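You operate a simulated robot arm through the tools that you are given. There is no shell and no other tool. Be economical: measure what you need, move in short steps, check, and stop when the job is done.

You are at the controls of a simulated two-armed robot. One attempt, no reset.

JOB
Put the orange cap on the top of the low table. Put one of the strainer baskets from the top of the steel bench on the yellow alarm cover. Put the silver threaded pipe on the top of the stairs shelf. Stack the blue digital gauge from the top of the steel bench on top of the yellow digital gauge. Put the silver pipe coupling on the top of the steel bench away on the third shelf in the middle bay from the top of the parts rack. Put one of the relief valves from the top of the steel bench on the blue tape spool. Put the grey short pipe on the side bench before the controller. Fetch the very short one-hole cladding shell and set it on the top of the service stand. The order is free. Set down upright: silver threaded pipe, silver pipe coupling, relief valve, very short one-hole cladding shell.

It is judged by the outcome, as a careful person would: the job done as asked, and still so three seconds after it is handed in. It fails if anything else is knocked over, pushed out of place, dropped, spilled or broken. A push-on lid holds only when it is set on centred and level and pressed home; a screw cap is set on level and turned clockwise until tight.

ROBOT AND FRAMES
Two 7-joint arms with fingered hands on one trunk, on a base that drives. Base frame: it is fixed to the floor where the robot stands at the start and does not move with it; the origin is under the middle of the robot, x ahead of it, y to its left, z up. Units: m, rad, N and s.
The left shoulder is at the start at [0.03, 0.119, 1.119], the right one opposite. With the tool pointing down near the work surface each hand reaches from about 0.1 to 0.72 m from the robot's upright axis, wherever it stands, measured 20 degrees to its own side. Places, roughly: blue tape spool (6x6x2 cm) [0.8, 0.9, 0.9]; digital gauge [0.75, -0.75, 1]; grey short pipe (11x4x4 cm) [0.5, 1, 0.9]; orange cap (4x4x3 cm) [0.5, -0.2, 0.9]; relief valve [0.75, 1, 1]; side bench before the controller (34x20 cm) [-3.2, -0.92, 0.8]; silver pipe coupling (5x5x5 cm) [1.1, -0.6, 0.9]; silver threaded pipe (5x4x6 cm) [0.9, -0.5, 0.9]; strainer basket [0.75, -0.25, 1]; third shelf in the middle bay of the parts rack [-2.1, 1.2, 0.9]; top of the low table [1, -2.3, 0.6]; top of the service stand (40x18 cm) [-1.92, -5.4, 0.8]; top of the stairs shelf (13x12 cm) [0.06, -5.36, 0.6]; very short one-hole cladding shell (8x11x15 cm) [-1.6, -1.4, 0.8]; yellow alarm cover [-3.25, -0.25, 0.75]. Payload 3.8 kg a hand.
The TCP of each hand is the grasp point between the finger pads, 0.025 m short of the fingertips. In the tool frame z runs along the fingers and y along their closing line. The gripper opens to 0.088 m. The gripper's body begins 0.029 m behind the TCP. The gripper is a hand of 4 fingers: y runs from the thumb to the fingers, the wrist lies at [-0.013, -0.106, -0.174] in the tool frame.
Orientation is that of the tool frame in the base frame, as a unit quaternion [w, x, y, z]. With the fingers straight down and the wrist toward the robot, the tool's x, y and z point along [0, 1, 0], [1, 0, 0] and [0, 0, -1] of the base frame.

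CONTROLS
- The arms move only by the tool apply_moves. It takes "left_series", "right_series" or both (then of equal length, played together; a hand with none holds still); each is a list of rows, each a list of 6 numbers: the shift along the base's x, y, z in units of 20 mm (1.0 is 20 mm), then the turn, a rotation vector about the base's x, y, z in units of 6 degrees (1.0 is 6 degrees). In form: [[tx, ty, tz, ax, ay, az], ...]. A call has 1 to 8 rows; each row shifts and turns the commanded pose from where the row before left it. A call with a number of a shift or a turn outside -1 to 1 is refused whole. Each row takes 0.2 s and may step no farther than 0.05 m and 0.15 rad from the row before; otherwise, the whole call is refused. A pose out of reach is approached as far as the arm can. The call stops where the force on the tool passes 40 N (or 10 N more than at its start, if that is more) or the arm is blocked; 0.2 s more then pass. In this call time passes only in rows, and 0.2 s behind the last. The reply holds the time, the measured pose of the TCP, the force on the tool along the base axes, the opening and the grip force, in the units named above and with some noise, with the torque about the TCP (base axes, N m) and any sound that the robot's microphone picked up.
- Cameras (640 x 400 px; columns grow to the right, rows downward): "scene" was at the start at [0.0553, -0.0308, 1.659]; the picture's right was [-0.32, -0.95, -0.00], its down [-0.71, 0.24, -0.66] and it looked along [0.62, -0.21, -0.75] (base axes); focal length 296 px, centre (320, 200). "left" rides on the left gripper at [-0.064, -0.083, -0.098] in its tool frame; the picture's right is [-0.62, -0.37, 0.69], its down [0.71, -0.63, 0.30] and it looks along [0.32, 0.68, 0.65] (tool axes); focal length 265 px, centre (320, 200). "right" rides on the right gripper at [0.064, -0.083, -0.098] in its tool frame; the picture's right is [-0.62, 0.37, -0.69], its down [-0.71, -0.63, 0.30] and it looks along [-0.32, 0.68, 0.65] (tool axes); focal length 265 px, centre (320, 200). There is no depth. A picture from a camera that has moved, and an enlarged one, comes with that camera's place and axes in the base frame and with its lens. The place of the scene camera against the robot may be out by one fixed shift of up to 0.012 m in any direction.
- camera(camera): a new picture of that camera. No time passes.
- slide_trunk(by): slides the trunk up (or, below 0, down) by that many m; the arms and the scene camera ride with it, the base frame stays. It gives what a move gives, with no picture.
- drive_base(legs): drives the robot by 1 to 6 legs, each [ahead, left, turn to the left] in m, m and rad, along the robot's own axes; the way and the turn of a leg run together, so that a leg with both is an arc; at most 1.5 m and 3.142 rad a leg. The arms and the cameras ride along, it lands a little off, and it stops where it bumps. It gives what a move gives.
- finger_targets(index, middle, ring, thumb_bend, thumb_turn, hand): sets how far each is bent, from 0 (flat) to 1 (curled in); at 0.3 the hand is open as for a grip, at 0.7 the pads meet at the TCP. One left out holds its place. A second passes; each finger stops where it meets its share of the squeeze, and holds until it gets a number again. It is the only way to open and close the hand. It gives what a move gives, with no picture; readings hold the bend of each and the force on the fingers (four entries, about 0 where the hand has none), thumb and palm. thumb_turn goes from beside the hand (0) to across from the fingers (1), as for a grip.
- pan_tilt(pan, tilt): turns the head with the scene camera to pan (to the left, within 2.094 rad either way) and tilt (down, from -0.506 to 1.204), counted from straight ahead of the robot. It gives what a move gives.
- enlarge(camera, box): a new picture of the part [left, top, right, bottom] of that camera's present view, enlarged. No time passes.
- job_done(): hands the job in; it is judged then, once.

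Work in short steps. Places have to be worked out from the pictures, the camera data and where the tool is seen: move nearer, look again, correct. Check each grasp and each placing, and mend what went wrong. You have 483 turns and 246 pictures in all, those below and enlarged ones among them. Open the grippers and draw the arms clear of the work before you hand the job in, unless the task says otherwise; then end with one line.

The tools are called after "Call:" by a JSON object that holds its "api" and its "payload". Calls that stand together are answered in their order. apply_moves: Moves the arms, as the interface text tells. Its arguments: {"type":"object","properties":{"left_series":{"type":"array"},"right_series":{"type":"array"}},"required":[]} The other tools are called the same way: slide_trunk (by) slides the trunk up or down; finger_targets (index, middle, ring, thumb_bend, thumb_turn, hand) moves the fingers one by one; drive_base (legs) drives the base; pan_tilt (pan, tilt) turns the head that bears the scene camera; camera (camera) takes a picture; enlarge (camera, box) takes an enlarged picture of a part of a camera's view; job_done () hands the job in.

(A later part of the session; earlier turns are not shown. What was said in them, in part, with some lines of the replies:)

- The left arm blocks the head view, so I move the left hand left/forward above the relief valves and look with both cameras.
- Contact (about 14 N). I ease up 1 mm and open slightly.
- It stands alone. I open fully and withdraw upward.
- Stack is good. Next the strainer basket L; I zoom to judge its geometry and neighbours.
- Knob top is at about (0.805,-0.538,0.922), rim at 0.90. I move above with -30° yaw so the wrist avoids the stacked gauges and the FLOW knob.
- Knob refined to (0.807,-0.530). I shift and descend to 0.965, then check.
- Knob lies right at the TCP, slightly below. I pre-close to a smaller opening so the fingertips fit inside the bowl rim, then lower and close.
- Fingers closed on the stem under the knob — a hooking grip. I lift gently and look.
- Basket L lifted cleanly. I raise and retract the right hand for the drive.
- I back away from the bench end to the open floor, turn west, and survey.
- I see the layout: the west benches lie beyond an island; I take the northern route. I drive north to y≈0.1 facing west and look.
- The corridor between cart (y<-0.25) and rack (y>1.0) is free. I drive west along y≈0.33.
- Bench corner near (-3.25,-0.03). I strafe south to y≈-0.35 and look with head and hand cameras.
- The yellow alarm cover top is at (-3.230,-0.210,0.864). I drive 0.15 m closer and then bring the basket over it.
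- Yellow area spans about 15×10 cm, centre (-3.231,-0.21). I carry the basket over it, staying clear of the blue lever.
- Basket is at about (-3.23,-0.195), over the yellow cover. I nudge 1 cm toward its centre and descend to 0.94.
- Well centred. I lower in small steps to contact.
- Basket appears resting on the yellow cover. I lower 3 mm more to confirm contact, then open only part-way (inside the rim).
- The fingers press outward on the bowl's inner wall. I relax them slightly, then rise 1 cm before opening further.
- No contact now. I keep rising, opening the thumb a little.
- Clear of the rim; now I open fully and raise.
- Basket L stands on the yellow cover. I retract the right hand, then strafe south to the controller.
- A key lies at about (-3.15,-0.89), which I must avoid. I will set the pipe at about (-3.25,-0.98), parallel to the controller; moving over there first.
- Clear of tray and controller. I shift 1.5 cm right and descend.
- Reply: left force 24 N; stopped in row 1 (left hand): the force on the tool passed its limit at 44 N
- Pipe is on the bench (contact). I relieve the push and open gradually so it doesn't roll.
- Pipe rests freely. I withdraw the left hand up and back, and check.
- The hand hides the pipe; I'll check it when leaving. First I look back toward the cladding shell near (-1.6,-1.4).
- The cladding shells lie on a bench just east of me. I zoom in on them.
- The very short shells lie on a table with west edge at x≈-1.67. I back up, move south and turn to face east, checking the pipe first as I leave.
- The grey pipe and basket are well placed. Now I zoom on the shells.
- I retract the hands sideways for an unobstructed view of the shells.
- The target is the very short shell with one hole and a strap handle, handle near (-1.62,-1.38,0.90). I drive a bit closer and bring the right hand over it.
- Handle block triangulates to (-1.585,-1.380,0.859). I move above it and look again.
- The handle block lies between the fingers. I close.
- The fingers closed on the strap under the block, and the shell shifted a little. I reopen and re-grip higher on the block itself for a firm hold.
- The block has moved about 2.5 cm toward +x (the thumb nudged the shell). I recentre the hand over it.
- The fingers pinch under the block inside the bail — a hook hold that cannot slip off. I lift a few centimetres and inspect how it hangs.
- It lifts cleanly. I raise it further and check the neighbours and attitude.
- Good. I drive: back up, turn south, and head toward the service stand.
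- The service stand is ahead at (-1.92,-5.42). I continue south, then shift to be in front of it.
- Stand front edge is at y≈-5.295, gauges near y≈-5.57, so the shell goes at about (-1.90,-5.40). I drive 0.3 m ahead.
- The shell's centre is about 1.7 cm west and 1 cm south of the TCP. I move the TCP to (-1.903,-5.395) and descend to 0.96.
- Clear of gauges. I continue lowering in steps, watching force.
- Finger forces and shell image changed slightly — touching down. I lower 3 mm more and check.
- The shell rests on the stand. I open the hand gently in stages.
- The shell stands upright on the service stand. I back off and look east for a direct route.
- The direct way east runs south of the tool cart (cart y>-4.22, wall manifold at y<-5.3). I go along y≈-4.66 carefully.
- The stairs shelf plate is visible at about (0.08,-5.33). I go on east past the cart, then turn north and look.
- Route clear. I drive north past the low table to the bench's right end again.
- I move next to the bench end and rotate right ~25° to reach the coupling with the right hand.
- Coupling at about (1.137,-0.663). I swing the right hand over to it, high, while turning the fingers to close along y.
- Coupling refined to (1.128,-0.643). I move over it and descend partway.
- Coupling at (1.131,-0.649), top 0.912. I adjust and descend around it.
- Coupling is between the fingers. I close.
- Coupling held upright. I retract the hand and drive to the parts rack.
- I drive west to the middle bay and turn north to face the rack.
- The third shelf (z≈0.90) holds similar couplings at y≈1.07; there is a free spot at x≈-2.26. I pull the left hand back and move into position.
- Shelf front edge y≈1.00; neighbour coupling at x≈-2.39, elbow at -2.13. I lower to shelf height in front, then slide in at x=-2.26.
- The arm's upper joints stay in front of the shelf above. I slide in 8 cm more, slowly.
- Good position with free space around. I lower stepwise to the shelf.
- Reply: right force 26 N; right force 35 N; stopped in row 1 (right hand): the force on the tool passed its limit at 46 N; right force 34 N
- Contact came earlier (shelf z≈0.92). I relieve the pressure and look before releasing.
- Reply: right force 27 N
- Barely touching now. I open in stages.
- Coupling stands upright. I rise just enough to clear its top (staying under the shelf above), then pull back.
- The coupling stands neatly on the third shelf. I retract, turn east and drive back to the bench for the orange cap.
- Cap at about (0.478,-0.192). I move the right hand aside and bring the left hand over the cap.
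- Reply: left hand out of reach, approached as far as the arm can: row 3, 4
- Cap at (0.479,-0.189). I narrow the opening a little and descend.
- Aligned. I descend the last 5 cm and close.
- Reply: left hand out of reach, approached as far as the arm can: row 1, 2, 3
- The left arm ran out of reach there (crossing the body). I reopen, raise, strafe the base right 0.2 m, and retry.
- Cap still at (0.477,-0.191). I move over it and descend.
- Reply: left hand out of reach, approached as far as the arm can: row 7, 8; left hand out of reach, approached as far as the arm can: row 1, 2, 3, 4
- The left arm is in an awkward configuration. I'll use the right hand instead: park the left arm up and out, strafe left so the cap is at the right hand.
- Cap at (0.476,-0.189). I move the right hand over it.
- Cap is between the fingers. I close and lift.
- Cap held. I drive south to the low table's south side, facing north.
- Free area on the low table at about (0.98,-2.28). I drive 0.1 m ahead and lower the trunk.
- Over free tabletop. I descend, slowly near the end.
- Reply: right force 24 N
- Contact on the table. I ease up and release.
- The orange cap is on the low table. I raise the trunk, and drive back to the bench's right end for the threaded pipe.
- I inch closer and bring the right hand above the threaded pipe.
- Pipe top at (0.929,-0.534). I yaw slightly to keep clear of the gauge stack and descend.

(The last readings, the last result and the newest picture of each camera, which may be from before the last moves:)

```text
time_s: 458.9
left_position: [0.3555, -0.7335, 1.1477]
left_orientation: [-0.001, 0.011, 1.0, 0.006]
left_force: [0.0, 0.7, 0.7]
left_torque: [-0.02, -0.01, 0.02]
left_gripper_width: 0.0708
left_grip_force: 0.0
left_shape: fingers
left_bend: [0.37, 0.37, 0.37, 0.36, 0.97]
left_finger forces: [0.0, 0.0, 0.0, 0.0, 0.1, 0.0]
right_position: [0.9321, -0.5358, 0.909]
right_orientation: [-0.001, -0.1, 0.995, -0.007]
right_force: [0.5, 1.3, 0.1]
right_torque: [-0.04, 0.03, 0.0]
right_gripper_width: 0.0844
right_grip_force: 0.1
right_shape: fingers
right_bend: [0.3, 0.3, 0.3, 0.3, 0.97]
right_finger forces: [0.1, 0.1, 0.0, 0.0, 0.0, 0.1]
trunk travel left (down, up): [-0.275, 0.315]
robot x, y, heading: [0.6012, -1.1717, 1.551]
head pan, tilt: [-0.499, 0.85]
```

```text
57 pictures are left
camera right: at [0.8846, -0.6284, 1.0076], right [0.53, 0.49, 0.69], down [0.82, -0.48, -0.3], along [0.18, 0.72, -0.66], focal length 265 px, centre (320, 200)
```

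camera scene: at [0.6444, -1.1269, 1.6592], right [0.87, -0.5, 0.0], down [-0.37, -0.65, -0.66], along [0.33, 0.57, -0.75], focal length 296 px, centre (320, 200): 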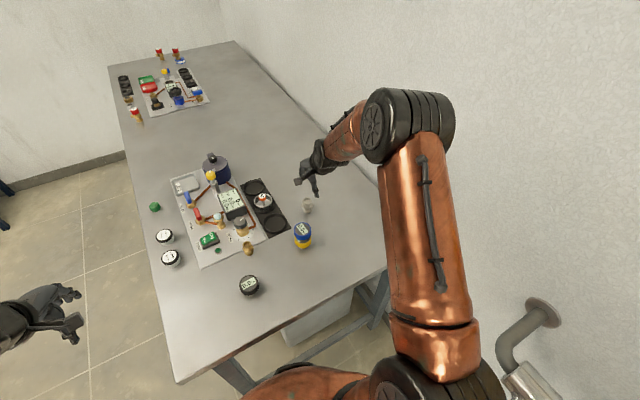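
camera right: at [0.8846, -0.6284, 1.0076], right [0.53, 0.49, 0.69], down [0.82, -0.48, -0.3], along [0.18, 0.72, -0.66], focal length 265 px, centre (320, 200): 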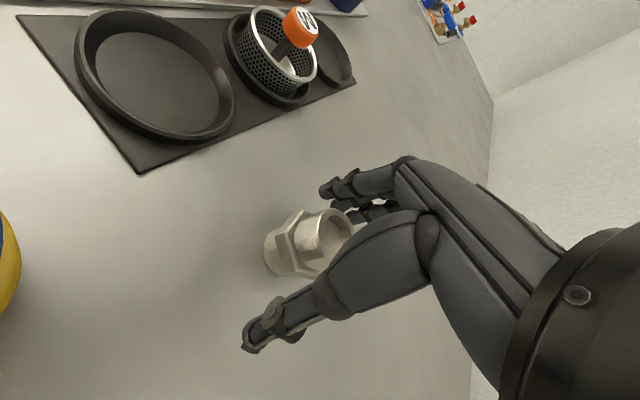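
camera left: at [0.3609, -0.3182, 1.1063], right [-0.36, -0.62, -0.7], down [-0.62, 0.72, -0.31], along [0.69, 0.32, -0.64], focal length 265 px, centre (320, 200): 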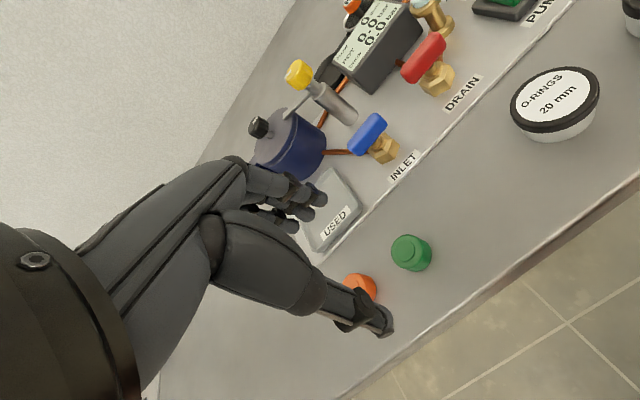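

Call:
{"api": "apply_moves", "payload": {"right_series": [[0, 0, -0.4, 0, 0, 0]]}}

Call:
{"api": "finger_targets", "payload": {"hand": "right", "index": 0.7, "middle": 0.7, "ring": 0.7, "thumb_bend": 0.7}}

Call:
{"api": "apply_moves", "payload": {"right_series": [[0, 0, 0.5, 0, 0, 0], [0, 0, 1, 0, 0, 0], [0, 0, 1, 0, 0, 0], [0, 0, 1, 0, 0, 0], [0, 0, 1, 0, 0, 0], [0, 0, 1, 0, 0, 0], [0, 0, 1, 0, 0, 0]]}}

Call:
{"api": "camera", "payload": {"camera": "right"}}

```text
time_s: 459.2
left_position: [0.356, -0.7353, 1.1468]
left_orientation: [0.0, 0.013, 1.0, 0.007]
left_force: [-0.6, -0.1, -0.7]
left_torque: [0.03, -0.01, 0.03]
left_gripper_width: 0.0707
left_grip_force: 0.0
left_shape: fingers
left_bend: [0.37, 0.37, 0.37, 0.36, 0.97]
left_finger forces: [0.0, 0.1, 0.1, 0.1, 0.1, 0.0]
right_position: [0.9306, -0.5357, 0.8997]
right_orientation: [-0.001, -0.099, 0.995, -0.008]
right_force: [-0.2, 0.5, -0.6]
right_torque: [-0.01, -0.02, -0.01]
right_gripper_width: 0.0845
right_grip_force: 0.1
right_shape: fingers
right_bend: [0.3, 0.3, 0.3, 0.3, 0.97]
right_finger forces: [0.0, 0.0, 0.0, 0.0, 0.1, 0.0]
trunk travel left (down, up): [-0.275, 0.315]
robot x, y, heading: [0.606, -1.1726, 1.551]
head pan, tilt: [-0.499, 0.85]
```

```text
time_s: 460.2
left_position: [0.3557, -0.7351, 1.1467]
left_orientation: [0.0, 0.012, 1.0, 0.007]
left_force: [0.3, 0.2, -0.1]
left_torque: [-0.03, -0.01, -0.02]
left_gripper_width: 0.0706
left_grip_force: 0.2
left_shape: fingers
left_bend: [0.37, 0.37, 0.37, 0.36, 0.97]
left_finger forces: [0.0, 0.1, 0.1, 0.0, 0.0, 0.0]
right_position: [0.9302, -0.5358, 0.9005]
right_orientation: [-0.001, -0.099, 0.995, -0.007]
right_force: [0.7, 0.2, 0.5]
right_torque: [0.0, -0.05, -0.02]
right_gripper_width: 0.0248
right_grip_force: 13.0
right_shape: fingers
right_bend: [0.62, 0.63, 0.66, 0.56, 0.94]
right_finger forces: [4.2, 5.6, 4.3, 0.0, 12.9, 0.1]
trunk travel left (down, up): [-0.275, 0.315]
robot x, y, heading: [0.6021, -1.1675, 1.551]
head pan, tilt: [-0.499, 0.85]
```

```text
time_s: 461.9
left_position: [0.3556, -0.7351, 1.1473]
left_orientation: [0.001, 0.012, 1.0, 0.007]
left_force: [-0.5, 0.5, 0.3]
left_torque: [0.02, 0.01, 0.03]
left_gripper_width: 0.0705
left_grip_force: 0.1
left_shape: fingers
left_bend: [0.37, 0.37, 0.37, 0.36, 0.97]
left_finger forces: [0.0, 0.0, 0.0, 0.0, 0.1, 0.0]
right_position: [0.931, -0.5338, 1.0306]
right_orientation: [0.001, -0.099, 0.995, -0.007]
right_force: [-0.4, -0.4, -1.6]
right_torque: [0.02, 0.01, -0.01]
right_gripper_width: 0.0245
right_grip_force: 12.9
right_shape: fingers
right_bend: [0.62, 0.63, 0.66, 0.56, 0.94]
right_finger forces: [4.3, 5.8, 4.2, 0.0, 12.7, 0.0]
trunk travel left (down, up): [-0.275, 0.315]
robot x, y, heading: [0.6069, -1.1713, 1.549]
head pan, tilt: [-0.499, 0.85]
```

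```text
56 pictures are left
camera right: at [0.8826, -0.6266, 1.1296], right [0.53, 0.49, 0.69], down [0.83, -0.48, -0.3], along [0.18, 0.72, -0.66], focal length 265 px, centre (320, 200)
```

right: 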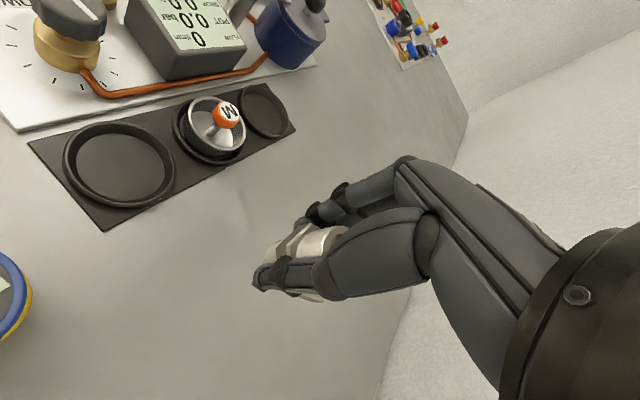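

Threaded pipe held upright. I retract and drive to the stairs shelf: back off, turn south, go down the east side of the cart.

Call:
{"api": "apply_moves", "payload": {"right_series": [[0, 0, 1, 0, 0, 0], [0, -0.3, 1, 0, 0, -0.5], [-0.3, -1, 1, 0, 0, -0.5], [-0.5, -1, 0.5, 0, 0, -0.5], [-0.5, -1, 0, 0, 0, -0.5], [-0.5, -1, 0, 0, 0, -0.5], [-0.5, -1, 0, 0, 0, 0], [-0.5, -1, 0, 0, 0, 0]]}}

Call:
{"api": "drive_base", "payload": {"legs": [[-0.25, 0, 0], [0, 0.45, 0], [0, 0, 3.13], [1.5, 0, 0]]}}

Call:
{"api": "pan_tilt", "payload": {"pan": 0.0, "tilt": 0.6}}

Call:
{"api": "camera", "payload": {"camera": "scene"}}

```text
time_s: 463.6
left_position: [0.3543, -0.735, 1.1493]
left_orientation: [0.0, 0.012, 1.0, 0.007]
left_force: [-0.7, -0.8, -0.2]
left_torque: [0.02, -0.02, -0.02]
left_gripper_width: 0.0709
left_grip_force: 0.0
left_shape: fingers
left_bend: [0.37, 0.37, 0.37, 0.36, 0.97]
left_finger forces: [0.0, 0.1, 0.0, 0.0, 0.0, 0.0]
right_position: [0.8761, -0.6629, 1.1007]
right_orientation: [-0.002, 0.032, 0.999, -0.007]
right_force: [-0.9, -0.3, -1.4]
right_torque: [0.03, -0.01, 0.0]
right_gripper_width: 0.0246
right_grip_force: 14.0
right_shape: fingers
right_bend: [0.62, 0.63, 0.66, 0.56, 0.94]
right_finger forces: [4.3, 5.7, 4.3, 0.0, 12.8, 0.0]
trunk travel left (down, up): [-0.275, 0.315]
robot x, y, heading: [0.6061, -1.1664, 1.55]
head pan, tilt: [-0.499, 0.85]
```

```text
time_s: 482.4
left_position: [0.4743, -3.3918, 1.1482]
left_orientation: [0.007, 1.0, 0.019, 0.0]
left_force: [0.4, 0.1, 0.2]
left_torque: [0.05, 0.03, 0.02]
left_gripper_width: 0.0706
left_grip_force: 0.0
left_shape: fingers
left_bend: [0.37, 0.37, 0.37, 0.36, 0.97]
left_finger forces: [0.0, 0.0, 0.0, 0.0, 0.0, 0.0]
right_position: [-0.0398, -3.4993, 1.0993]
right_orientation: [-0.007, 1.0, 0.001, 0.002]
right_force: [0.3, -0.6, -1.7]
right_torque: [-0.02, -0.01, -0.02]
right_gripper_width: 0.0235
right_grip_force: 13.4
right_shape: fingers
right_bend: [0.62, 0.63, 0.66, 0.58, 0.94]
right_finger forces: [4.6, 5.6, 4.9, 0.1, 12.0, 0.0]
trunk travel left (down, up): [-0.275, 0.315]
robot x, y, heading: [0.1964, -2.9779, -1.527]
head pan, tilt: [-0.499, 0.85]
```

```text
time_s: 483.4
left_position: [0.4735, -3.3924, 1.1472]
left_orientation: [0.008, 1.0, 0.02, 0.001]
left_force: [0.5, 0.0, 0.3]
left_torque: [0.03, 0.04, 0.03]
left_gripper_width: 0.0709
left_grip_force: 0.1
left_shape: fingers
left_bend: [0.37, 0.37, 0.37, 0.36, 0.97]
left_finger forces: [0.1, 0.0, 0.0, 0.0, 0.0, 0.0]
right_position: [-0.0409, -3.4992, 1.1009]
right_orientation: [-0.007, 1.0, 0.002, 0.002]
right_force: [0.1, -0.7, -0.7]
right_torque: [0.0, -0.03, 0.06]
right_gripper_width: 0.0236
right_grip_force: 13.6
right_shape: fingers
right_bend: [0.62, 0.63, 0.66, 0.58, 0.94]
right_finger forces: [4.7, 5.6, 4.8, 0.1, 12.0, 0.0]
trunk travel left (down, up): [-0.275, 0.315]
robot x, y, heading: [0.1965, -2.9766, -1.526]
head pan, tilt: [0.0, 0.6]
```

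```text
55 pictures are left
camera scene: at [0.2016, -3.0493, 1.6801], right [-1.0, -0.04, 0.0], down [-0.02, 0.57, -0.82], along [0.04, -0.82, -0.57], focal length 296 px, centre (320, 200)
```

scene: 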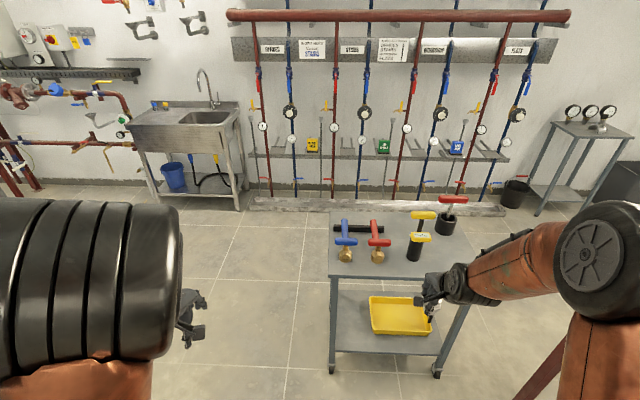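

Call:
{"api": "enlarge", "payload": {"camera": "scene", "box": [230, 30, 420, 170]}}

Call:
{"api": "drive_base", "payload": {"legs": [[0, 0.42, -0.04], [1.4, 0, 0], [0.25, 0, 0], [0, -0.3, 0]]}}

Call:
{"api": "pan_tilt", "payload": {"pan": -0.3, "tilt": 0.75}}

Call:
{"api": "camera", "payload": {"camera": "scene"}}

```text
2.86 times, centred on (325, 100) of scene
camera zoom: at [0.2016, -3.0493, 1.6801], right [-1.0, -0.04, 0.0], down [-0.02, 0.57, -0.82], along [0.04, -0.82, -0.57], focal length 845 px, centre (306, 486)
```

zoom: 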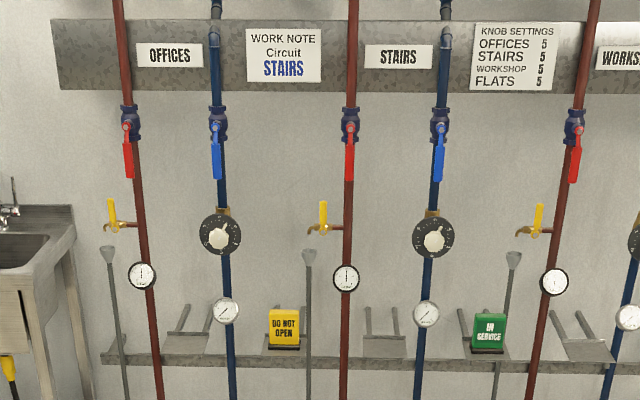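

```text
time_s: 495.7
left_position: [0.6232, -5.0515, 1.148]
left_orientation: [0.007, 1.0, 0.017, 0.001]
left_force: [0.0, -0.7, 0.2]
left_torque: [0.01, -0.04, 0.02]
left_gripper_width: 0.071
left_grip_force: 0.0
left_shape: fingers
left_bend: [0.37, 0.37, 0.37, 0.36, 0.97]
left_finger forces: [0.0, 0.0, 0.0, 0.1, 0.0, 0.0]
right_position: [0.1072, -5.1541, 1.1004]
right_orientation: [-0.006, 1.0, -0.001, 0.002]
right_force: [-0.3, -0.3, -0.9]
right_torque: [-0.01, -0.01, 0.03]
right_gripper_width: 0.0235
right_grip_force: 14.1
right_shape: fingers
right_bend: [0.62, 0.63, 0.66, 0.58, 0.94]
right_finger forces: [4.7, 5.7, 4.9, 0.0, 11.9, 0.0]
trunk travel left (down, up): [-0.275, 0.315]
robot x, y, heading: [0.3499, -4.6294, -1.533]
head pan, tilt: [0.0, 0.6]
```

```text
time_s: 496.5
left_position: [0.6236, -5.0511, 1.148]
left_orientation: [0.007, 1.0, 0.017, 0.001]
left_force: [-0.5, -0.3, 0.0]
left_torque: [0.01, -0.01, -0.01]
left_gripper_width: 0.0707
left_grip_force: 0.1
left_shape: fingers
left_bend: [0.37, 0.37, 0.37, 0.36, 0.97]
left_finger forces: [0.0, 0.0, 0.0, 0.0, 0.1, 0.0]
right_position: [0.109, -5.1546, 1.0998]
right_orientation: [-0.007, 1.0, -0.001, 0.001]
right_force: [0.8, -0.1, -0.6]
right_torque: [0.01, -0.03, 0.05]
right_gripper_width: 0.0234
right_grip_force: 13.7
right_shape: fingers
right_bend: [0.62, 0.63, 0.66, 0.58, 0.94]
right_finger forces: [4.7, 5.7, 4.9, 0.0, 11.9, 0.1]
trunk travel left (down, up): [-0.275, 0.315]
robot x, y, heading: [0.3504, -4.6325, -1.534]
head pan, tilt: [-0.3, 0.75]
```

```text
53 pictures are left
camera scene: at [0.3293, -4.6982, 1.6673], right [-0.97, 0.26, 0.0], down [0.18, 0.66, -0.73], along [-0.19, -0.71, -0.68], focal length 296 px, centre (320, 200)
```

scene: 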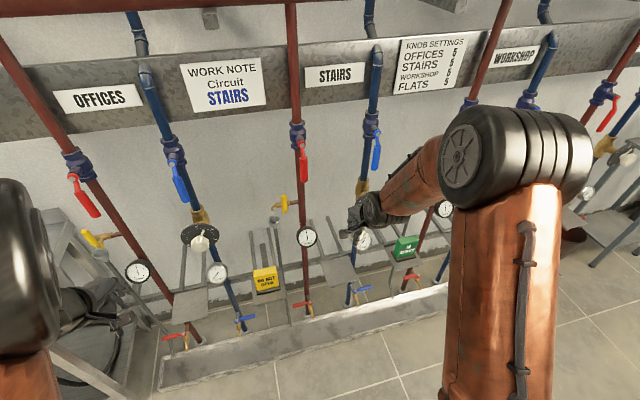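

The stairs shelf plate projects at pixel (340,270), between the red and blue STAIRS pipes. I check with the hand camera.

Call:
{"api": "camera", "payload": {"camera": "right"}}

Call:
{"api": "enlarge", "payload": {"camera": "scene", "box": [270, 180, 410, 320]}}

```text
52 pictures are left
camera right: at [0.1723, -5.0734, 1.2], right [-0.62, -0.38, 0.69], down [-0.71, 0.64, -0.3], along [-0.33, -0.67, -0.66], focal length 265 px, centre (320, 200)
```

right: 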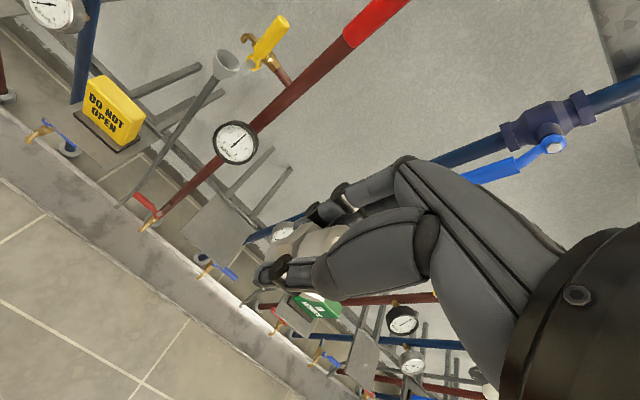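

```text
2.86 times, centred on (340, 250) of scene
camera zoom: at [0.3293, -4.6982, 1.6673], right [-0.97, 0.26, 0.0], down [0.18, 0.66, -0.73], along [-0.19, -0.71, -0.68], focal length 845 px, centre (263, 57)
```

zoom: 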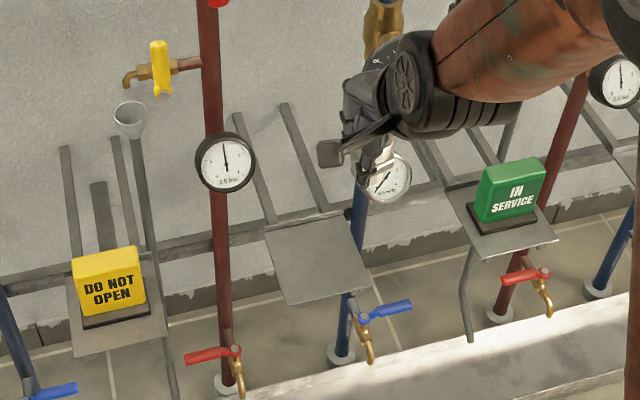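

Plate spans x 0.005–0.13, y -5.44…-5.30; I'll place at (0.07,-5.345). I pull the left hand back, move the base slightly closer and lower the trunk.

Call:
{"api": "apply_moves", "payload": {"left_series": [[0, 1, 0, 0, 0, 0], [0, 1, 0, 0, 0, 0], [0, 1, 0, 0, 0, 0], [0, 1, 0, 0, 0, 0], [0, 1, 0, 0, 0, 0]], "right_series": [[0.5, 0.5, 0, 0, 0, 0], [0.5, 0.5, 0, 0, 0, 0], [0.5, 0.5, 0, 0, 0, 0], [0.5, 0.5, 0, 0, 0, 0], [0, 0.5, 0, 0, 0, 0]]}}

Call:
{"api": "drive_base", "payload": {"legs": [[0.08, -0.08, -0.03]]}}

Call:
{"api": "slide_trunk", "payload": {"by": -0.25}}

Call:
{"api": "camera", "payload": {"camera": "right"}}

```text
time_s: 497.7
left_position: [0.6364, -4.97, 1.1535]
left_orientation: [0.006, 1.0, 0.017, -0.001]
left_force: [0.2, -0.8, -0.2]
left_torque: [0.01, -0.02, 0.0]
left_gripper_width: 0.0705
left_grip_force: 0.0
left_shape: fingers
left_bend: [0.37, 0.37, 0.37, 0.36, 0.97]
left_finger forces: [0.0, 0.1, 0.0, 0.0, 0.0, 0.0]
left hand out of reach, approached as far as the arm can: row 4, 5
right_position: [0.149, -5.1043, 1.1016]
right_orientation: [-0.007, 1.0, -0.002, 0.0]
right_force: [-0.3, 0.6, -0.6]
right_torque: [-0.01, 0.01, 0.0]
right_gripper_width: 0.0237
right_grip_force: 13.8
right_shape: fingers
right_bend: [0.62, 0.63, 0.66, 0.58, 0.94]
right_finger forces: [4.7, 5.7, 5.0, 0.0, 11.8, 0.1]
trunk travel left (down, up): [-0.275, 0.315]
robot x, y, heading: [0.3541, -4.6372, -1.533]
head pan, tilt: [-0.3, 0.75]
```

```text
time_s: 498.9
left_position: [0.5465, -5.0635, 1.153]
left_orientation: [0.006, 1.0, 0.0, 0.0]
left_force: [-0.5, 0.1, -0.2]
left_torque: [0.01, 0.03, 0.0]
left_gripper_width: 0.0706
left_grip_force: 0.0
left_shape: fingers
left_bend: [0.37, 0.37, 0.37, 0.36, 0.97]
left_finger forces: [0.1, 0.0, 0.0, 0.0, 0.0, 0.0]
right_position: [0.0547, -5.1818, 1.1008]
right_orientation: [-0.008, 1.0, -0.018, 0.001]
right_force: [-0.6, 0.1, -1.0]
right_torque: [0.01, -0.06, 0.0]
right_gripper_width: 0.0238
right_grip_force: 13.3
right_shape: fingers
right_bend: [0.62, 0.63, 0.66, 0.58, 0.94]
right_finger forces: [4.7, 5.7, 5.0, 0.0, 11.8, 0.0]
trunk travel left (down, up): [-0.275, 0.315]
robot x, y, heading: [0.2662, -4.7187, -1.57]
head pan, tilt: [-0.3, 0.75]
```

```text
time_s: 501.4
left_position: [0.545, -5.0632, 0.9041]
left_orientation: [0.006, 1.0, 0.001, -0.001]
left_force: [0.4, 0.6, -0.4]
left_torque: [0.01, -0.01, 0.03]
left_gripper_width: 0.0706
left_grip_force: 0.1
left_shape: fingers
left_bend: [0.37, 0.37, 0.37, 0.36, 0.97]
left_finger forces: [0.0, 0.0, 0.0, 0.0, 0.0, 0.0]
right_position: [0.0548, -5.1814, 0.8519]
right_orientation: [-0.006, 1.0, -0.019, 0.002]
right_force: [0.3, 1.0, -0.4]
right_torque: [-0.03, 0.01, -0.02]
right_gripper_width: 0.0236
right_grip_force: 13.7
right_shape: fingers
right_bend: [0.62, 0.63, 0.66, 0.58, 0.94]
right_finger forces: [4.7, 5.5, 5.0, 0.1, 11.9, 0.0]
trunk travel left (down, up): [-0.025, 0.565]
robot x, y, heading: [0.2714, -4.7161, -1.567]
head pan, tilt: [-0.3, 0.75]
```

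```text
50 pictures are left
camera right: at [0.1207, -5.1012, 0.951], right [-0.64, -0.36, 0.69], down [-0.69, 0.66, -0.3], along [-0.35, -0.66, -0.66], focal length 265 px, centre (320, 200)
```

right: 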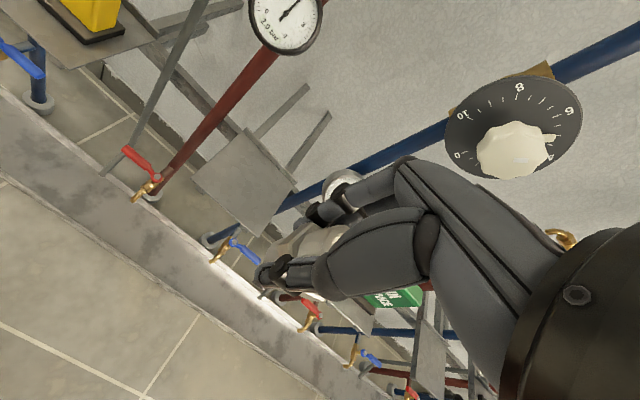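

Plate z≈0.588. I lower in front of the shelf first, then move in over it.

Call:
{"api": "apply_moves", "payload": {"right_series": [[0.1, 0, -1, 0, 0, 0], [0.1, 0, -1, 0, 0, 0], [0.1, 0, -1, 0, 0, 0], [0.1, 0, -1, 0, 0, 0], [0.1, 0, -1, 0, 0, 0], [0.1, 0, -1, 0, 0, 0]]}}

Call:
{"api": "apply_moves", "payload": {"right_series": [[0, -1, 0, 0, 0, 0], [0, -1, 0, 0, 0, 0], [0, -1, 0, 0, 0, 0], [0, -1, 0, 0, 0, 0], [0, -1, 0, 0, 0, 0], [0, -1, 0, 0, 0, 0]]}}

Call:
{"api": "camera", "payload": {"camera": "right"}}

Call:
{"api": "camera", "payload": {"camera": "scene"}}

```text
time_s: 502.9
left_position: [0.5458, -5.0638, 0.9034]
left_orientation: [0.007, 1.0, 0.001, -0.002]
left_force: [-0.7, -0.5, 0.7]
left_torque: [0.0, 0.0, -0.03]
left_gripper_width: 0.0706
left_grip_force: 0.1
left_shape: fingers
left_bend: [0.37, 0.37, 0.37, 0.36, 0.97]
left_finger forces: [0.0, 0.0, 0.0, 0.0, 0.0, 0.1]
right_position: [0.0668, -5.1798, 0.7324]
right_orientation: [-0.007, 1.0, -0.018, 0.002]
right_force: [0.2, 0.0, -0.3]
right_torque: [0.02, -0.04, -0.01]
right_gripper_width: 0.0233
right_grip_force: 13.2
right_shape: fingers
right_bend: [0.62, 0.63, 0.66, 0.58, 0.94]
right_finger forces: [4.8, 5.6, 5.0, 0.0, 11.9, 0.0]
trunk travel left (down, up): [-0.025, 0.565]
robot x, y, heading: [0.2721, -4.7136, -1.564]
head pan, tilt: [-0.3, 0.75]
```

```text
time_s: 504.2
left_position: [0.5462, -5.0628, 0.9041]
left_orientation: [0.006, 1.0, 0.0, -0.001]
left_force: [-0.4, -0.1, 0.1]
left_torque: [0.01, 0.02, -0.01]
left_gripper_width: 0.0706
left_grip_force: 0.1
left_shape: fingers
left_bend: [0.37, 0.37, 0.37, 0.36, 0.97]
left_finger forces: [0.1, 0.1, 0.0, 0.1, 0.1, 0.1]
right_position: [0.067, -5.3013, 0.7306]
right_orientation: [-0.008, 1.0, -0.019, 0.002]
right_force: [0.4, 0.4, -1.5]
right_torque: [0.03, 0.02, 0.0]
right_gripper_width: 0.0233
right_grip_force: 13.0
right_shape: fingers
right_bend: [0.62, 0.63, 0.66, 0.58, 0.94]
right_finger forces: [4.9, 5.6, 5.2, 0.0, 11.8, 0.1]
trunk travel left (down, up): [-0.025, 0.565]
robot x, y, heading: [0.2723, -4.7159, -1.57]
head pan, tilt: [-0.3, 0.75]
```

```text
49 pictures are left
camera right: at [0.1335, -5.222, 0.8297], right [-0.64, -0.36, 0.69], down [-0.69, 0.66, -0.3], along [-0.35, -0.66, -0.67], focal length 265 px, centre (320, 200)
```

right: 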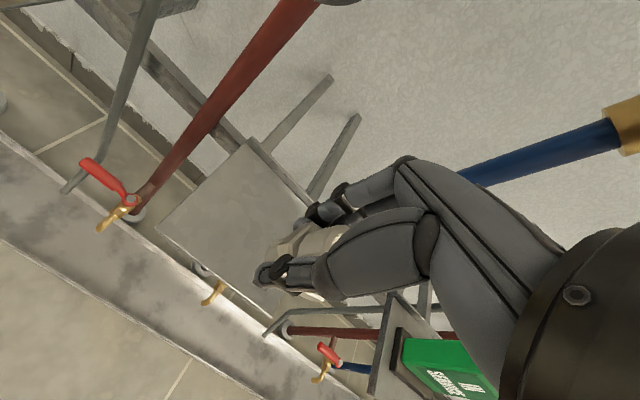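

```text
48 pictures are left
camera scene: at [0.2473, -4.7804, 1.4172], right [-0.96, 0.29, 0.0], down [0.2, 0.65, -0.73], along [-0.21, -0.7, -0.68], focal length 296 px, centre (320, 200)
```

scene: 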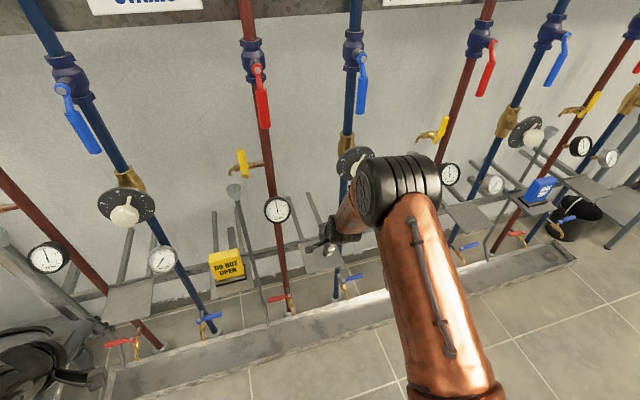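

I move the last 5 cm in and start lowering.

Call:
{"api": "apply_moves", "payload": {"right_series": [[0, -0.85, 0, 0, 0, 0], [0, -0.85, 0, 0, 0, 0], [0, -0.85, -0.3, 0, 0, 0], [0, 0, -1, 0, 0, 0], [0, 0, -1, 0, 0, 0]]}}

Call:
{"api": "camera", "payload": {"camera": "right"}}

Call:
{"api": "enlarge", "payload": {"camera": "scene", "box": [250, 140, 430, 300]}}

```text
time_s: 505.4
left_position: [0.5453, -5.0624, 0.9027]
left_orientation: [0.006, 1.0, 0.0, -0.001]
left_force: [0.7, 0.7, -0.5]
left_torque: [-0.03, -0.03, 0.0]
left_gripper_width: 0.0707
left_grip_force: 0.1
left_shape: fingers
left_bend: [0.37, 0.37, 0.37, 0.36, 0.97]
left_finger forces: [0.1, 0.1, 0.0, 0.1, 0.0, 0.0]
right_position: [0.0659, -5.3522, 0.6874]
right_orientation: [-0.007, 1.0, -0.018, 0.002]
right_force: [-0.5, -0.8, -1.3]
right_torque: [-0.02, 0.0, 0.0]
right_gripper_width: 0.0232
right_grip_force: 13.8
right_shape: fingers
right_bend: [0.63, 0.63, 0.66, 0.58, 0.94]
right_finger forces: [4.8, 5.6, 5.2, 0.0, 11.7, 0.1]
trunk travel left (down, up): [-0.025, 0.565]
robot x, y, heading: [0.2717, -4.7136, -1.566]
head pan, tilt: [-0.3, 0.75]
```

```text
47 pictures are left
camera right: at [0.1332, -5.2727, 0.7866], right [-0.64, -0.35, 0.69], down [-0.69, 0.66, -0.3], along [-0.35, -0.66, -0.66], focal length 265 px, centre (320, 200)
```

right: 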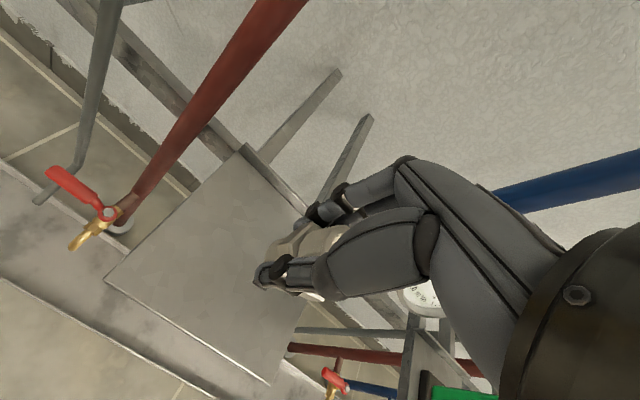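

```text
2.50 times, centred on (340, 220) of scene
camera zoom: at [0.2472, -4.7804, 1.4172], right [-0.96, 0.29, 0.0], down [0.2, 0.65, -0.73], along [-0.21, -0.7, -0.68], focal length 740 px, centre (270, 150)
```

zoom: 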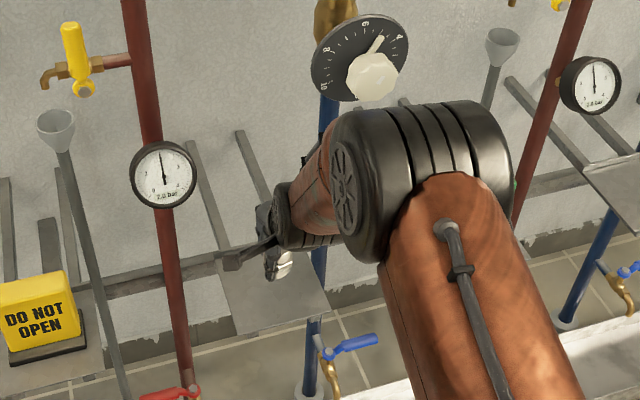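

The blue-pipe gauge is close on the west side; I shift 1.2 cm east and lower carefully.

Call:
{"api": "apply_moves", "payload": {"right_series": [[0.6, 0, 0, 0, 0, 0], [0, 0, -0.6, 0, 0, 0], [0, 0, -0.6, 0, 0, 0], [0, 0, -0.6, 0, 0, 0]]}}

Call:
{"api": "camera", "payload": {"camera": "right"}}

Call:
{"api": "apply_moves", "payload": {"right_series": [[0, 0, -0.3, 0, 0, 0]]}}

Call:
{"api": "apply_moves", "payload": {"right_series": [[0, 0, -0.2, 0, 0, 0]]}}

Call:
{"api": "apply_moves", "payload": {"right_series": [[0, 0, -0.2, 0, 0, 0]]}}

```text
time_s: 506.4
left_position: [0.5459, -5.0631, 0.9035]
left_orientation: [0.006, 1.0, 0.0, 0.0]
left_force: [0.1, -1.2, -1.4]
left_torque: [0.0, -0.02, 0.0]
left_gripper_width: 0.0711
left_grip_force: 0.0
left_shape: fingers
left_bend: [0.37, 0.37, 0.37, 0.36, 0.97]
left_finger forces: [0.1, 0.0, 0.1, 0.1, 0.0, 0.1]
right_position: [0.0789, -5.3509, 0.6491]
right_orientation: [-0.007, 1.0, -0.018, 0.003]
right_force: [0.5, -0.4, -1.5]
right_torque: [0.02, -0.03, 0.0]
right_gripper_width: 0.0233
right_grip_force: 13.3
right_shape: fingers
right_bend: [0.63, 0.63, 0.66, 0.58, 0.94]
right_finger forces: [4.8, 5.4, 5.1, 0.0, 11.8, 0.1]
trunk travel left (down, up): [-0.025, 0.565]
robot x, y, heading: [0.2721, -4.7142, -1.57]
head pan, tilt: [-0.3, 0.75]
```

```text
45 pictures are left
camera right: at [0.145, -5.2717, 0.7491], right [-0.64, -0.36, 0.69], down [-0.69, 0.66, -0.3], along [-0.35, -0.66, -0.66], focal length 265 px, centre (320, 200)
```

right: 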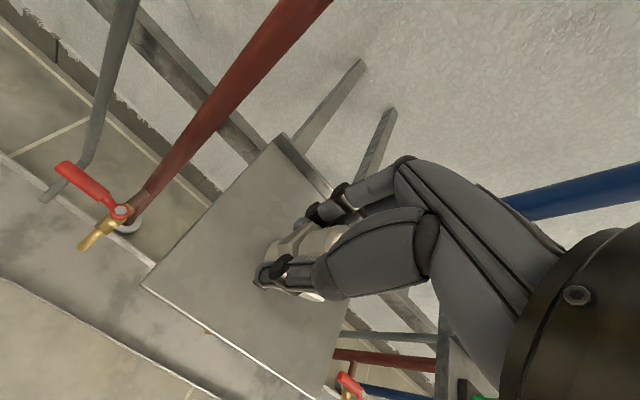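

```text
time_s: 506.9
left_position: [0.5463, -5.0626, 0.9044]
left_orientation: [0.006, 1.0, 0.0, -0.001]
left_force: [0.1, 0.7, -1.1]
left_torque: [-0.01, 0.0, 0.0]
left_gripper_width: 0.0705
left_grip_force: 0.0
left_shape: fingers
left_bend: [0.37, 0.37, 0.37, 0.36, 0.97]
left_finger forces: [0.1, 0.0, 0.0, 0.1, 0.0, 0.1]
right_position: [0.0786, -5.3507, 0.6438]
right_orientation: [-0.007, 1.0, -0.018, 0.002]
right_force: [-0.5, -0.6, -0.7]
right_torque: [-0.02, -0.02, 0.01]
right_gripper_width: 0.0232
right_grip_force: 13.5
right_shape: fingers
right_bend: [0.63, 0.63, 0.66, 0.58, 0.94]
right_finger forces: [4.9, 5.5, 5.1, 0.1, 11.7, 0.1]
trunk travel left (down, up): [-0.025, 0.565]
robot x, y, heading: [0.2696, -4.7164, -1.567]
head pan, tilt: [-0.3, 0.75]
```

```text
time_s: 507.2
left_position: [0.5461, -5.0632, 0.9043]
left_orientation: [0.006, 1.0, 0.0, -0.001]
left_force: [0.0, -0.6, 0.3]
left_torque: [-0.02, -0.01, 0.01]
left_gripper_width: 0.0704
left_grip_force: 0.1
left_shape: fingers
left_bend: [0.37, 0.37, 0.37, 0.36, 0.97]
left_finger forces: [0.0, 0.0, 0.0, 0.1, 0.0, 0.0]
right_position: [0.0783, -5.3507, 0.6392]
right_orientation: [-0.008, 1.0, -0.018, 0.001]
right_force: [-0.8, 1.0, -0.9]
right_torque: [0.03, -0.05, 0.0]
right_gripper_width: 0.0231
right_grip_force: 13.8
right_shape: fingers
right_bend: [0.63, 0.64, 0.66, 0.58, 0.94]
right_finger forces: [4.9, 5.6, 5.1, 0.0, 11.8, 0.0]
trunk travel left (down, up): [-0.025, 0.565]
robot x, y, heading: [0.273, -4.7122, -1.566]
head pan, tilt: [-0.3, 0.75]
```

```text
time_s: 507.6
left_position: [0.5464, -5.0616, 0.9039]
left_orientation: [0.006, 1.0, 0.0, -0.001]
left_force: [0.1, -0.4, -0.3]
left_torque: [0.0, -0.03, 0.02]
left_gripper_width: 0.0708
left_grip_force: 0.1
left_shape: fingers
left_bend: [0.37, 0.37, 0.37, 0.36, 0.97]
left_finger forces: [0.0, 0.1, 0.0, 0.0, 0.0, 0.1]
right_position: [0.0795, -5.3514, 0.6377]
right_orientation: [-0.005, 1.0, -0.018, 0.003]
right_force: [-0.1, -0.8, 9.4]
right_torque: [0.14, 0.02, 0.0]
right_gripper_width: 0.0226
right_grip_force: 14.5
right_shape: fingers
right_bend: [0.63, 0.64, 0.66, 0.59, 0.94]
right_finger forces: [5.0, 5.7, 5.4, 0.1, 12.8, 0.1]
trunk travel left (down, up): [-0.025, 0.565]
robot x, y, heading: [0.2711, -4.7149, -1.565]
head pan, tilt: [-0.3, 0.75]
```

Contact (≈10 N). I ease up and open in stages.

Call:
{"api": "apply_moves", "payload": {"right_series": [[0, 0, 0.06, 0, 0, 0]]}}

Call:
{"api": "finger_targets", "payload": {"hand": "right", "index": 0.56, "middle": 0.57, "ring": 0.59, "thumb_bend": 0.52}}

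Call:
{"api": "camera", "payload": {"camera": "right"}}

```text
time_s: 508.1
left_position: [0.5452, -5.0624, 0.9039]
left_orientation: [0.006, 1.0, 0.0, -0.001]
left_force: [-0.1, 0.1, -0.1]
left_torque: [-0.02, 0.02, -0.02]
left_gripper_width: 0.0708
left_grip_force: 0.0
left_shape: fingers
left_bend: [0.37, 0.37, 0.37, 0.36, 0.97]
left_finger forces: [0.0, 0.0, 0.1, 0.0, 0.0, 0.1]
right_position: [0.0785, -5.3518, 0.6372]
right_orientation: [-0.007, 1.0, -0.018, 0.001]
right_force: [-0.5, -1.3, 8.6]
right_torque: [0.13, -0.01, 0.0]
right_gripper_width: 0.0227
right_grip_force: 14.8
right_shape: fingers
right_bend: [0.63, 0.64, 0.66, 0.59, 0.94]
right_finger forces: [5.3, 5.9, 5.4, 0.0, 12.6, 0.1]
trunk travel left (down, up): [-0.025, 0.565]
robot x, y, heading: [0.2681, -4.7133, -1.569]
head pan, tilt: [-0.3, 0.75]
```

```text
time_s: 509.1
left_position: [0.5456, -5.0637, 0.9031]
left_orientation: [0.006, 1.0, 0.0, -0.001]
left_force: [0.2, 0.3, -0.1]
left_torque: [0.01, 0.02, -0.03]
left_gripper_width: 0.0706
left_grip_force: 0.1
left_shape: fingers
left_bend: [0.37, 0.37, 0.37, 0.36, 0.97]
left_finger forces: [0.1, 0.0, 0.0, 0.0, 0.0, 0.0]
right_position: [0.0785, -5.3518, 0.6357]
right_orientation: [-0.007, 1.0, -0.019, 0.002]
right_force: [0.8, 1.0, -0.3]
right_torque: [-0.01, -0.01, 0.02]
right_gripper_width: 0.0328
right_grip_force: 0.4
right_shape: fingers
right_bend: [0.56, 0.56, 0.59, 0.52, 0.97]
right_finger forces: [0.1, 0.0, 0.0, 0.0, 0.3, 0.1]
trunk travel left (down, up): [-0.025, 0.565]
robot x, y, heading: [0.2685, -4.7159, -1.568]
head pan, tilt: [-0.3, 0.75]
```

```text
44 pictures are left
camera right: at [0.1448, -5.2721, 0.7358], right [-0.64, -0.36, 0.69], down [-0.69, 0.66, -0.3], along [-0.35, -0.66, -0.66], focal length 265 px, centre (320, 200)
```

right: 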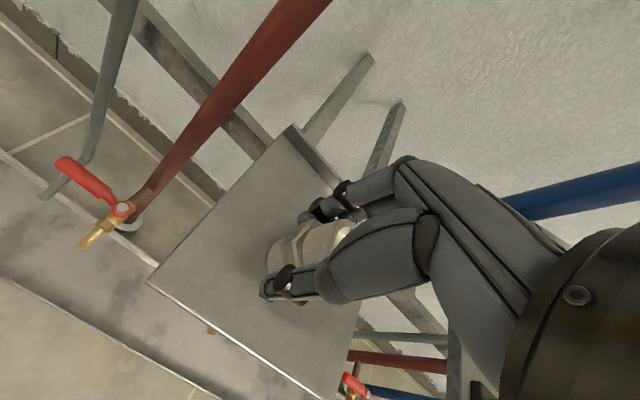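

Standing on the plate. I open fully and withdraw straight up, then back.

Call:
{"api": "finger_targets", "payload": {"hand": "right", "index": 0.33, "middle": 0.33, "ring": 0.33, "thumb_bend": 0.3}}

Call:
{"api": "apply_moves", "payload": {"right_series": [[0, 0, 0.5, 0, 0, 0], [0, 0, 0.8, 0, 0, 0], [0, 0, 1, 0, 0, 0], [0, 0, 1, 0, 0, 0], [0, 0, 1, 0, 0, 0]]}}

Call:
{"api": "camera", "payload": {"camera": "right"}}

```text
time_s: 510.1
left_position: [0.5456, -5.0636, 0.9031]
left_orientation: [0.006, 1.0, 0.001, -0.001]
left_force: [0.0, -0.7, -0.2]
left_torque: [0.02, -0.03, 0.0]
left_gripper_width: 0.0706
left_grip_force: 0.1
left_shape: fingers
left_bend: [0.37, 0.37, 0.37, 0.36, 0.97]
left_finger forces: [0.0, 0.0, 0.1, 0.1, 0.0, 0.0]
right_position: [0.0791, -5.3506, 0.6368]
right_orientation: [-0.007, 1.0, -0.018, 0.002]
right_force: [0.3, 0.1, 0.7]
right_torque: [-0.01, -0.01, 0.01]
right_gripper_width: 0.081
right_grip_force: 0.0
right_shape: fingers
right_bend: [0.33, 0.33, 0.33, 0.3, 0.97]
right_finger forces: [0.1, 0.1, 0.0, 0.1, 0.0, 0.1]
trunk travel left (down, up): [-0.025, 0.565]
robot x, y, heading: [0.2701, -4.7149, -1.566]
head pan, tilt: [-0.3, 0.75]
```

```text
time_s: 511.2
left_position: [0.5466, -5.063, 0.9035]
left_orientation: [0.006, 1.0, 0.001, -0.001]
left_force: [-0.4, -0.6, -0.7]
left_torque: [0.0, 0.02, -0.02]
left_gripper_width: 0.0705
left_grip_force: 0.2
left_shape: fingers
left_bend: [0.37, 0.37, 0.37, 0.36, 0.97]
left_finger forces: [0.0, 0.0, 0.0, 0.0, 0.0, 0.0]
right_position: [0.0807, -5.3519, 0.7225]
right_orientation: [-0.007, 1.0, -0.018, 0.001]
right_force: [0.6, -0.9, -0.1]
right_torque: [-0.01, 0.0, -0.01]
right_gripper_width: 0.0815
right_grip_force: 0.1
right_shape: fingers
right_bend: [0.33, 0.33, 0.33, 0.3, 0.97]
right_finger forces: [0.1, 0.1, 0.1, 0.0, 0.0, 0.1]
trunk travel left (down, up): [-0.025, 0.565]
robot x, y, heading: [0.2722, -4.7136, -1.566]
head pan, tilt: [-0.3, 0.75]
```

```text
43 pictures are left
camera right: at [0.146, -5.2719, 0.8215], right [-0.64, -0.36, 0.69], down [-0.69, 0.66, -0.3], along [-0.35, -0.66, -0.66], focal length 265 px, centre (320, 200)
```

right: 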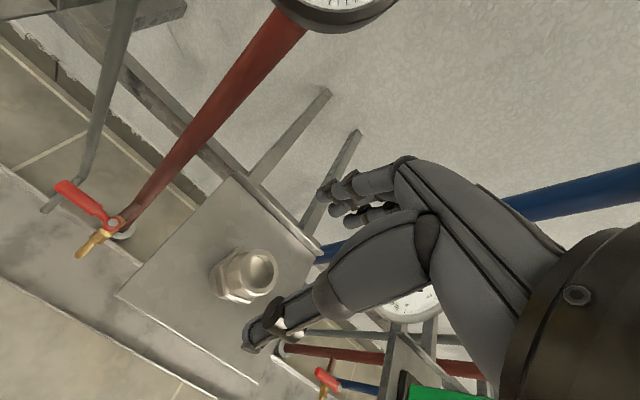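

The threaded pipe stands upright on the stairs shelf. I retract both hands clear, back away and raise the trunk, then take a final look.

Call:
{"api": "apply_moves", "payload": {"right_series": [[0, 0.5, 0.5, 0, 0, 0], [0, 1, 0.5, 0, 0, 0], [0, 1, 0.5, 0, 0, 0], [0, 1, 0.5, 0, 0, 0], [0, 1, 0, 0, 0, 0], [0, 1, 0, 0, 0, 0], [0, 1, 0, 0, 0, 0], [0, 1, 0, 0, 0, 0]]}}

Call:
{"api": "finger_targets", "payload": {"hand": "left", "index": 0.3, "middle": 0.3, "ring": 0.3, "thumb_bend": 0.3}}

Call:
{"api": "slide_trunk", "payload": {"by": 0.25}}

Call:
{"api": "pan_tilt", "payload": {"pan": -0.3, "tilt": 0.7}}

Call:
{"api": "camera", "payload": {"camera": "scene"}}

Call:
{"api": "enlarge", "payload": {"camera": "scene", "box": [260, 170, 440, 310]}}

```text
time_s: 513.0
left_position: [0.5457, -5.0638, 0.9041]
left_orientation: [0.006, 1.0, 0.0, -0.001]
left_force: [-0.1, 0.0, -0.3]
left_torque: [-0.03, 0.01, 0.03]
left_gripper_width: 0.0706
left_grip_force: 0.0
left_shape: fingers
left_bend: [0.37, 0.37, 0.37, 0.36, 0.97]
left_finger forces: [0.0, 0.1, 0.0, 0.1, 0.0, 0.0]
right_position: [0.0791, -5.2002, 0.7626]
right_orientation: [-0.008, 1.0, -0.018, 0.002]
right_force: [0.1, 0.0, -0.7]
right_torque: [0.01, 0.01, -0.02]
right_gripper_width: 0.0811
right_grip_force: 0.0
right_shape: fingers
right_bend: [0.33, 0.33, 0.33, 0.3, 0.97]
right_finger forces: [0.0, 0.1, 0.0, 0.0, 0.0, 0.1]
trunk travel left (down, up): [-0.025, 0.565]
robot x, y, heading: [0.2728, -4.7141, -1.566]
head pan, tilt: [-0.3, 0.75]
```

```text
time_s: 514.0
left_position: [0.5457, -5.0628, 0.9038]
left_orientation: [0.006, 1.0, 0.0, -0.001]
left_force: [0.3, -0.3, -0.4]
left_torque: [-0.01, -0.04, 0.02]
left_gripper_width: 0.0844
left_grip_force: 0.0
left_shape: fingers
left_bend: [0.3, 0.3, 0.3, 0.3, 0.97]
left_finger forces: [0.0, 0.1, 0.0, 0.1, 0.0, 0.0]
right_position: [0.08, -5.2017, 0.7626]
right_orientation: [-0.008, 1.0, -0.017, 0.002]
right_force: [-0.8, -0.5, -1.0]
right_torque: [0.01, -0.01, 0.01]
right_gripper_width: 0.0812
right_grip_force: 0.1
right_shape: fingers
right_bend: [0.33, 0.33, 0.33, 0.3, 0.97]
right_finger forces: [0.0, 0.1, 0.0, 0.1, 0.0, 0.1]
trunk travel left (down, up): [-0.025, 0.565]
robot x, y, heading: [0.2708, -4.7173, -1.569]
head pan, tilt: [-0.3, 0.75]
```

```text
time_s: 516.6
left_position: [0.5454, -5.0638, 1.1537]
left_orientation: [0.006, 1.0, 0.0, -0.001]
left_force: [0.1, -0.3, 0.5]
left_torque: [0.01, 0.0, 0.02]
left_gripper_width: 0.0846
left_grip_force: 0.0
left_shape: fingers
left_bend: [0.3, 0.3, 0.3, 0.3, 0.97]
left_finger forces: [0.0, 0.1, 0.0, 0.0, 0.1, 0.1]
right_position: [0.0794, -5.2021, 1.0123]
right_orientation: [-0.008, 1.0, -0.018, 0.001]
right_force: [-0.2, 0.1, -0.6]
right_torque: [0.0, 0.01, 0.01]
right_gripper_width: 0.0812
right_grip_force: 0.1
right_shape: fingers
right_bend: [0.33, 0.33, 0.33, 0.3, 0.97]
right_finger forces: [0.1, 0.0, 0.1, 0.1, 0.0, 0.0]
trunk travel left (down, up): [-0.275, 0.315]
robot x, y, heading: [0.2707, -4.7144, -1.564]
head pan, tilt: [-0.3, 0.75]
```

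```text
time_s: 517.3
left_position: [0.5459, -5.0636, 1.1535]
left_orientation: [0.006, 1.0, 0.0, -0.001]
left_force: [-0.2, -0.4, 0.2]
left_torque: [-0.01, -0.03, -0.03]
left_gripper_width: 0.0845
left_grip_force: 0.0
left_shape: fingers
left_bend: [0.3, 0.3, 0.3, 0.3, 0.97]
left_finger forces: [0.1, 0.0, 0.1, 0.0, 0.0, 0.1]
right_position: [0.0795, -5.2006, 1.013]
right_orientation: [-0.008, 1.0, -0.019, 0.002]
right_force: [-0.8, 0.1, -0.4]
right_torque: [-0.01, -0.02, -0.03]
right_gripper_width: 0.0813
right_grip_force: 0.1
right_shape: fingers
right_bend: [0.33, 0.33, 0.33, 0.3, 0.97]
right_finger forces: [0.0, 0.0, 0.0, 0.0, 0.0, 0.0]
trunk travel left (down, up): [-0.275, 0.315]
robot x, y, heading: [0.2689, -4.7141, -1.568]
head pan, tilt: [-0.3, 0.7]
```

```text
42 pictures are left
camera scene: at [0.2467, -4.782, 1.6715], right [-0.96, 0.29, 0.0], down [0.19, 0.62, -0.76], along [-0.22, -0.73, -0.64], focal length 296 px, centre (320, 200)
```

scene: 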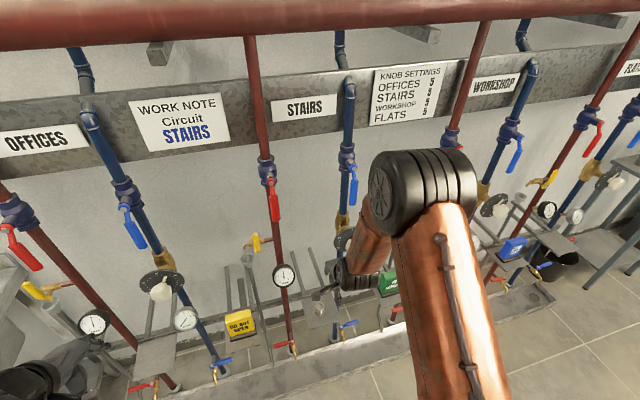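

```text
2.86 times, centred on (350, 240) of scene
camera zoom: at [0.2467, -4.782, 1.6715], right [-0.96, 0.29, 0.0], down [0.19, 0.62, -0.76], along [-0.22, -0.73, -0.64], focal length 845 px, centre (234, 86)
```

zoom: 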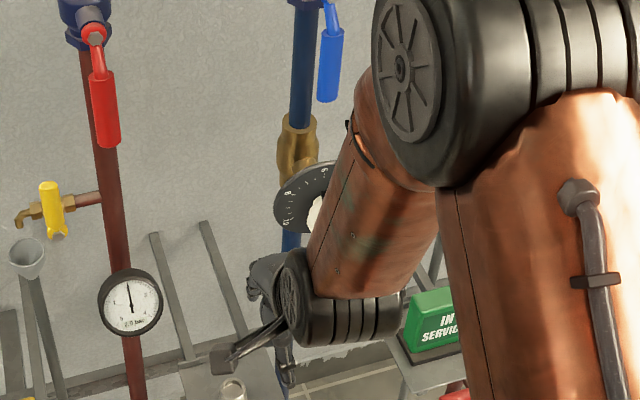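

Call:
{"api": "apply_moves", "payload": {"right_series": [[0, 1, 0.5, 0, 0, 0], [0, 1, 0.5, 0, 0, 0], [0, 1, 0.5, 0, 0, 0], [0, 1, 0.5, 0, 0, 0]]}}

Call:
{"api": "enlarge", "payload": {"camera": "right", "box": [60, 0, 460, 300]}}

```text
time_s: 518.3
left_position: [0.5451, -5.0625, 1.1549]
left_orientation: [0.006, 1.0, -0.001, -0.001]
left_force: [0.3, 0.0, 0.5]
left_torque: [-0.02, -0.02, -0.01]
left_gripper_width: 0.0843
left_grip_force: 0.1
left_shape: fingers
left_bend: [0.3, 0.3, 0.3, 0.3, 0.97]
left_finger forces: [0.0, 0.0, 0.0, 0.0, 0.0, 0.0]
right_position: [0.0783, -5.1205, 1.0514]
right_orientation: [-0.006, 1.0, -0.019, 0.002]
right_force: [0.6, 0.2, -0.3]
right_torque: [0.02, -0.01, 0.02]
right_gripper_width: 0.0813
right_grip_force: 0.1
right_shape: fingers
right_bend: [0.33, 0.33, 0.33, 0.3, 0.97]
right_finger forces: [0.0, 0.1, 0.0, 0.0, 0.0, 0.1]
trunk travel left (down, up): [-0.275, 0.315]
robot x, y, heading: [0.2682, -4.7116, -1.567]
head pan, tilt: [-0.3, 0.7]
```

```text
1.33 times, centred on (260, 150) of right
camera zoom: at [0.1451, -5.0415, 1.1504], right [-0.64, -0.35, 0.69], down [-0.69, 0.66, -0.3], along [-0.35, -0.66, -0.66], focal length 354 px, centre (400, 267)
```

zoom: 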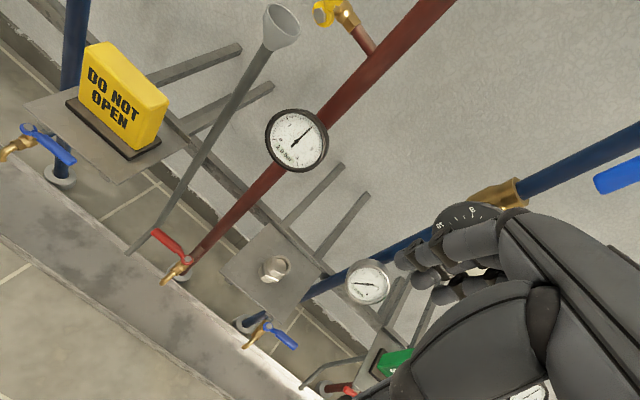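

Everything is placed and the hands are open and clear, so I hand the job in.

Call:
{"api": "job_done", "payload": {}}

```text
The job is handed in.
```

All eight items were placed as asked and the job is handed in; each was checked by camera when set down, but I did not go back for a final look at all of them just before handing in.
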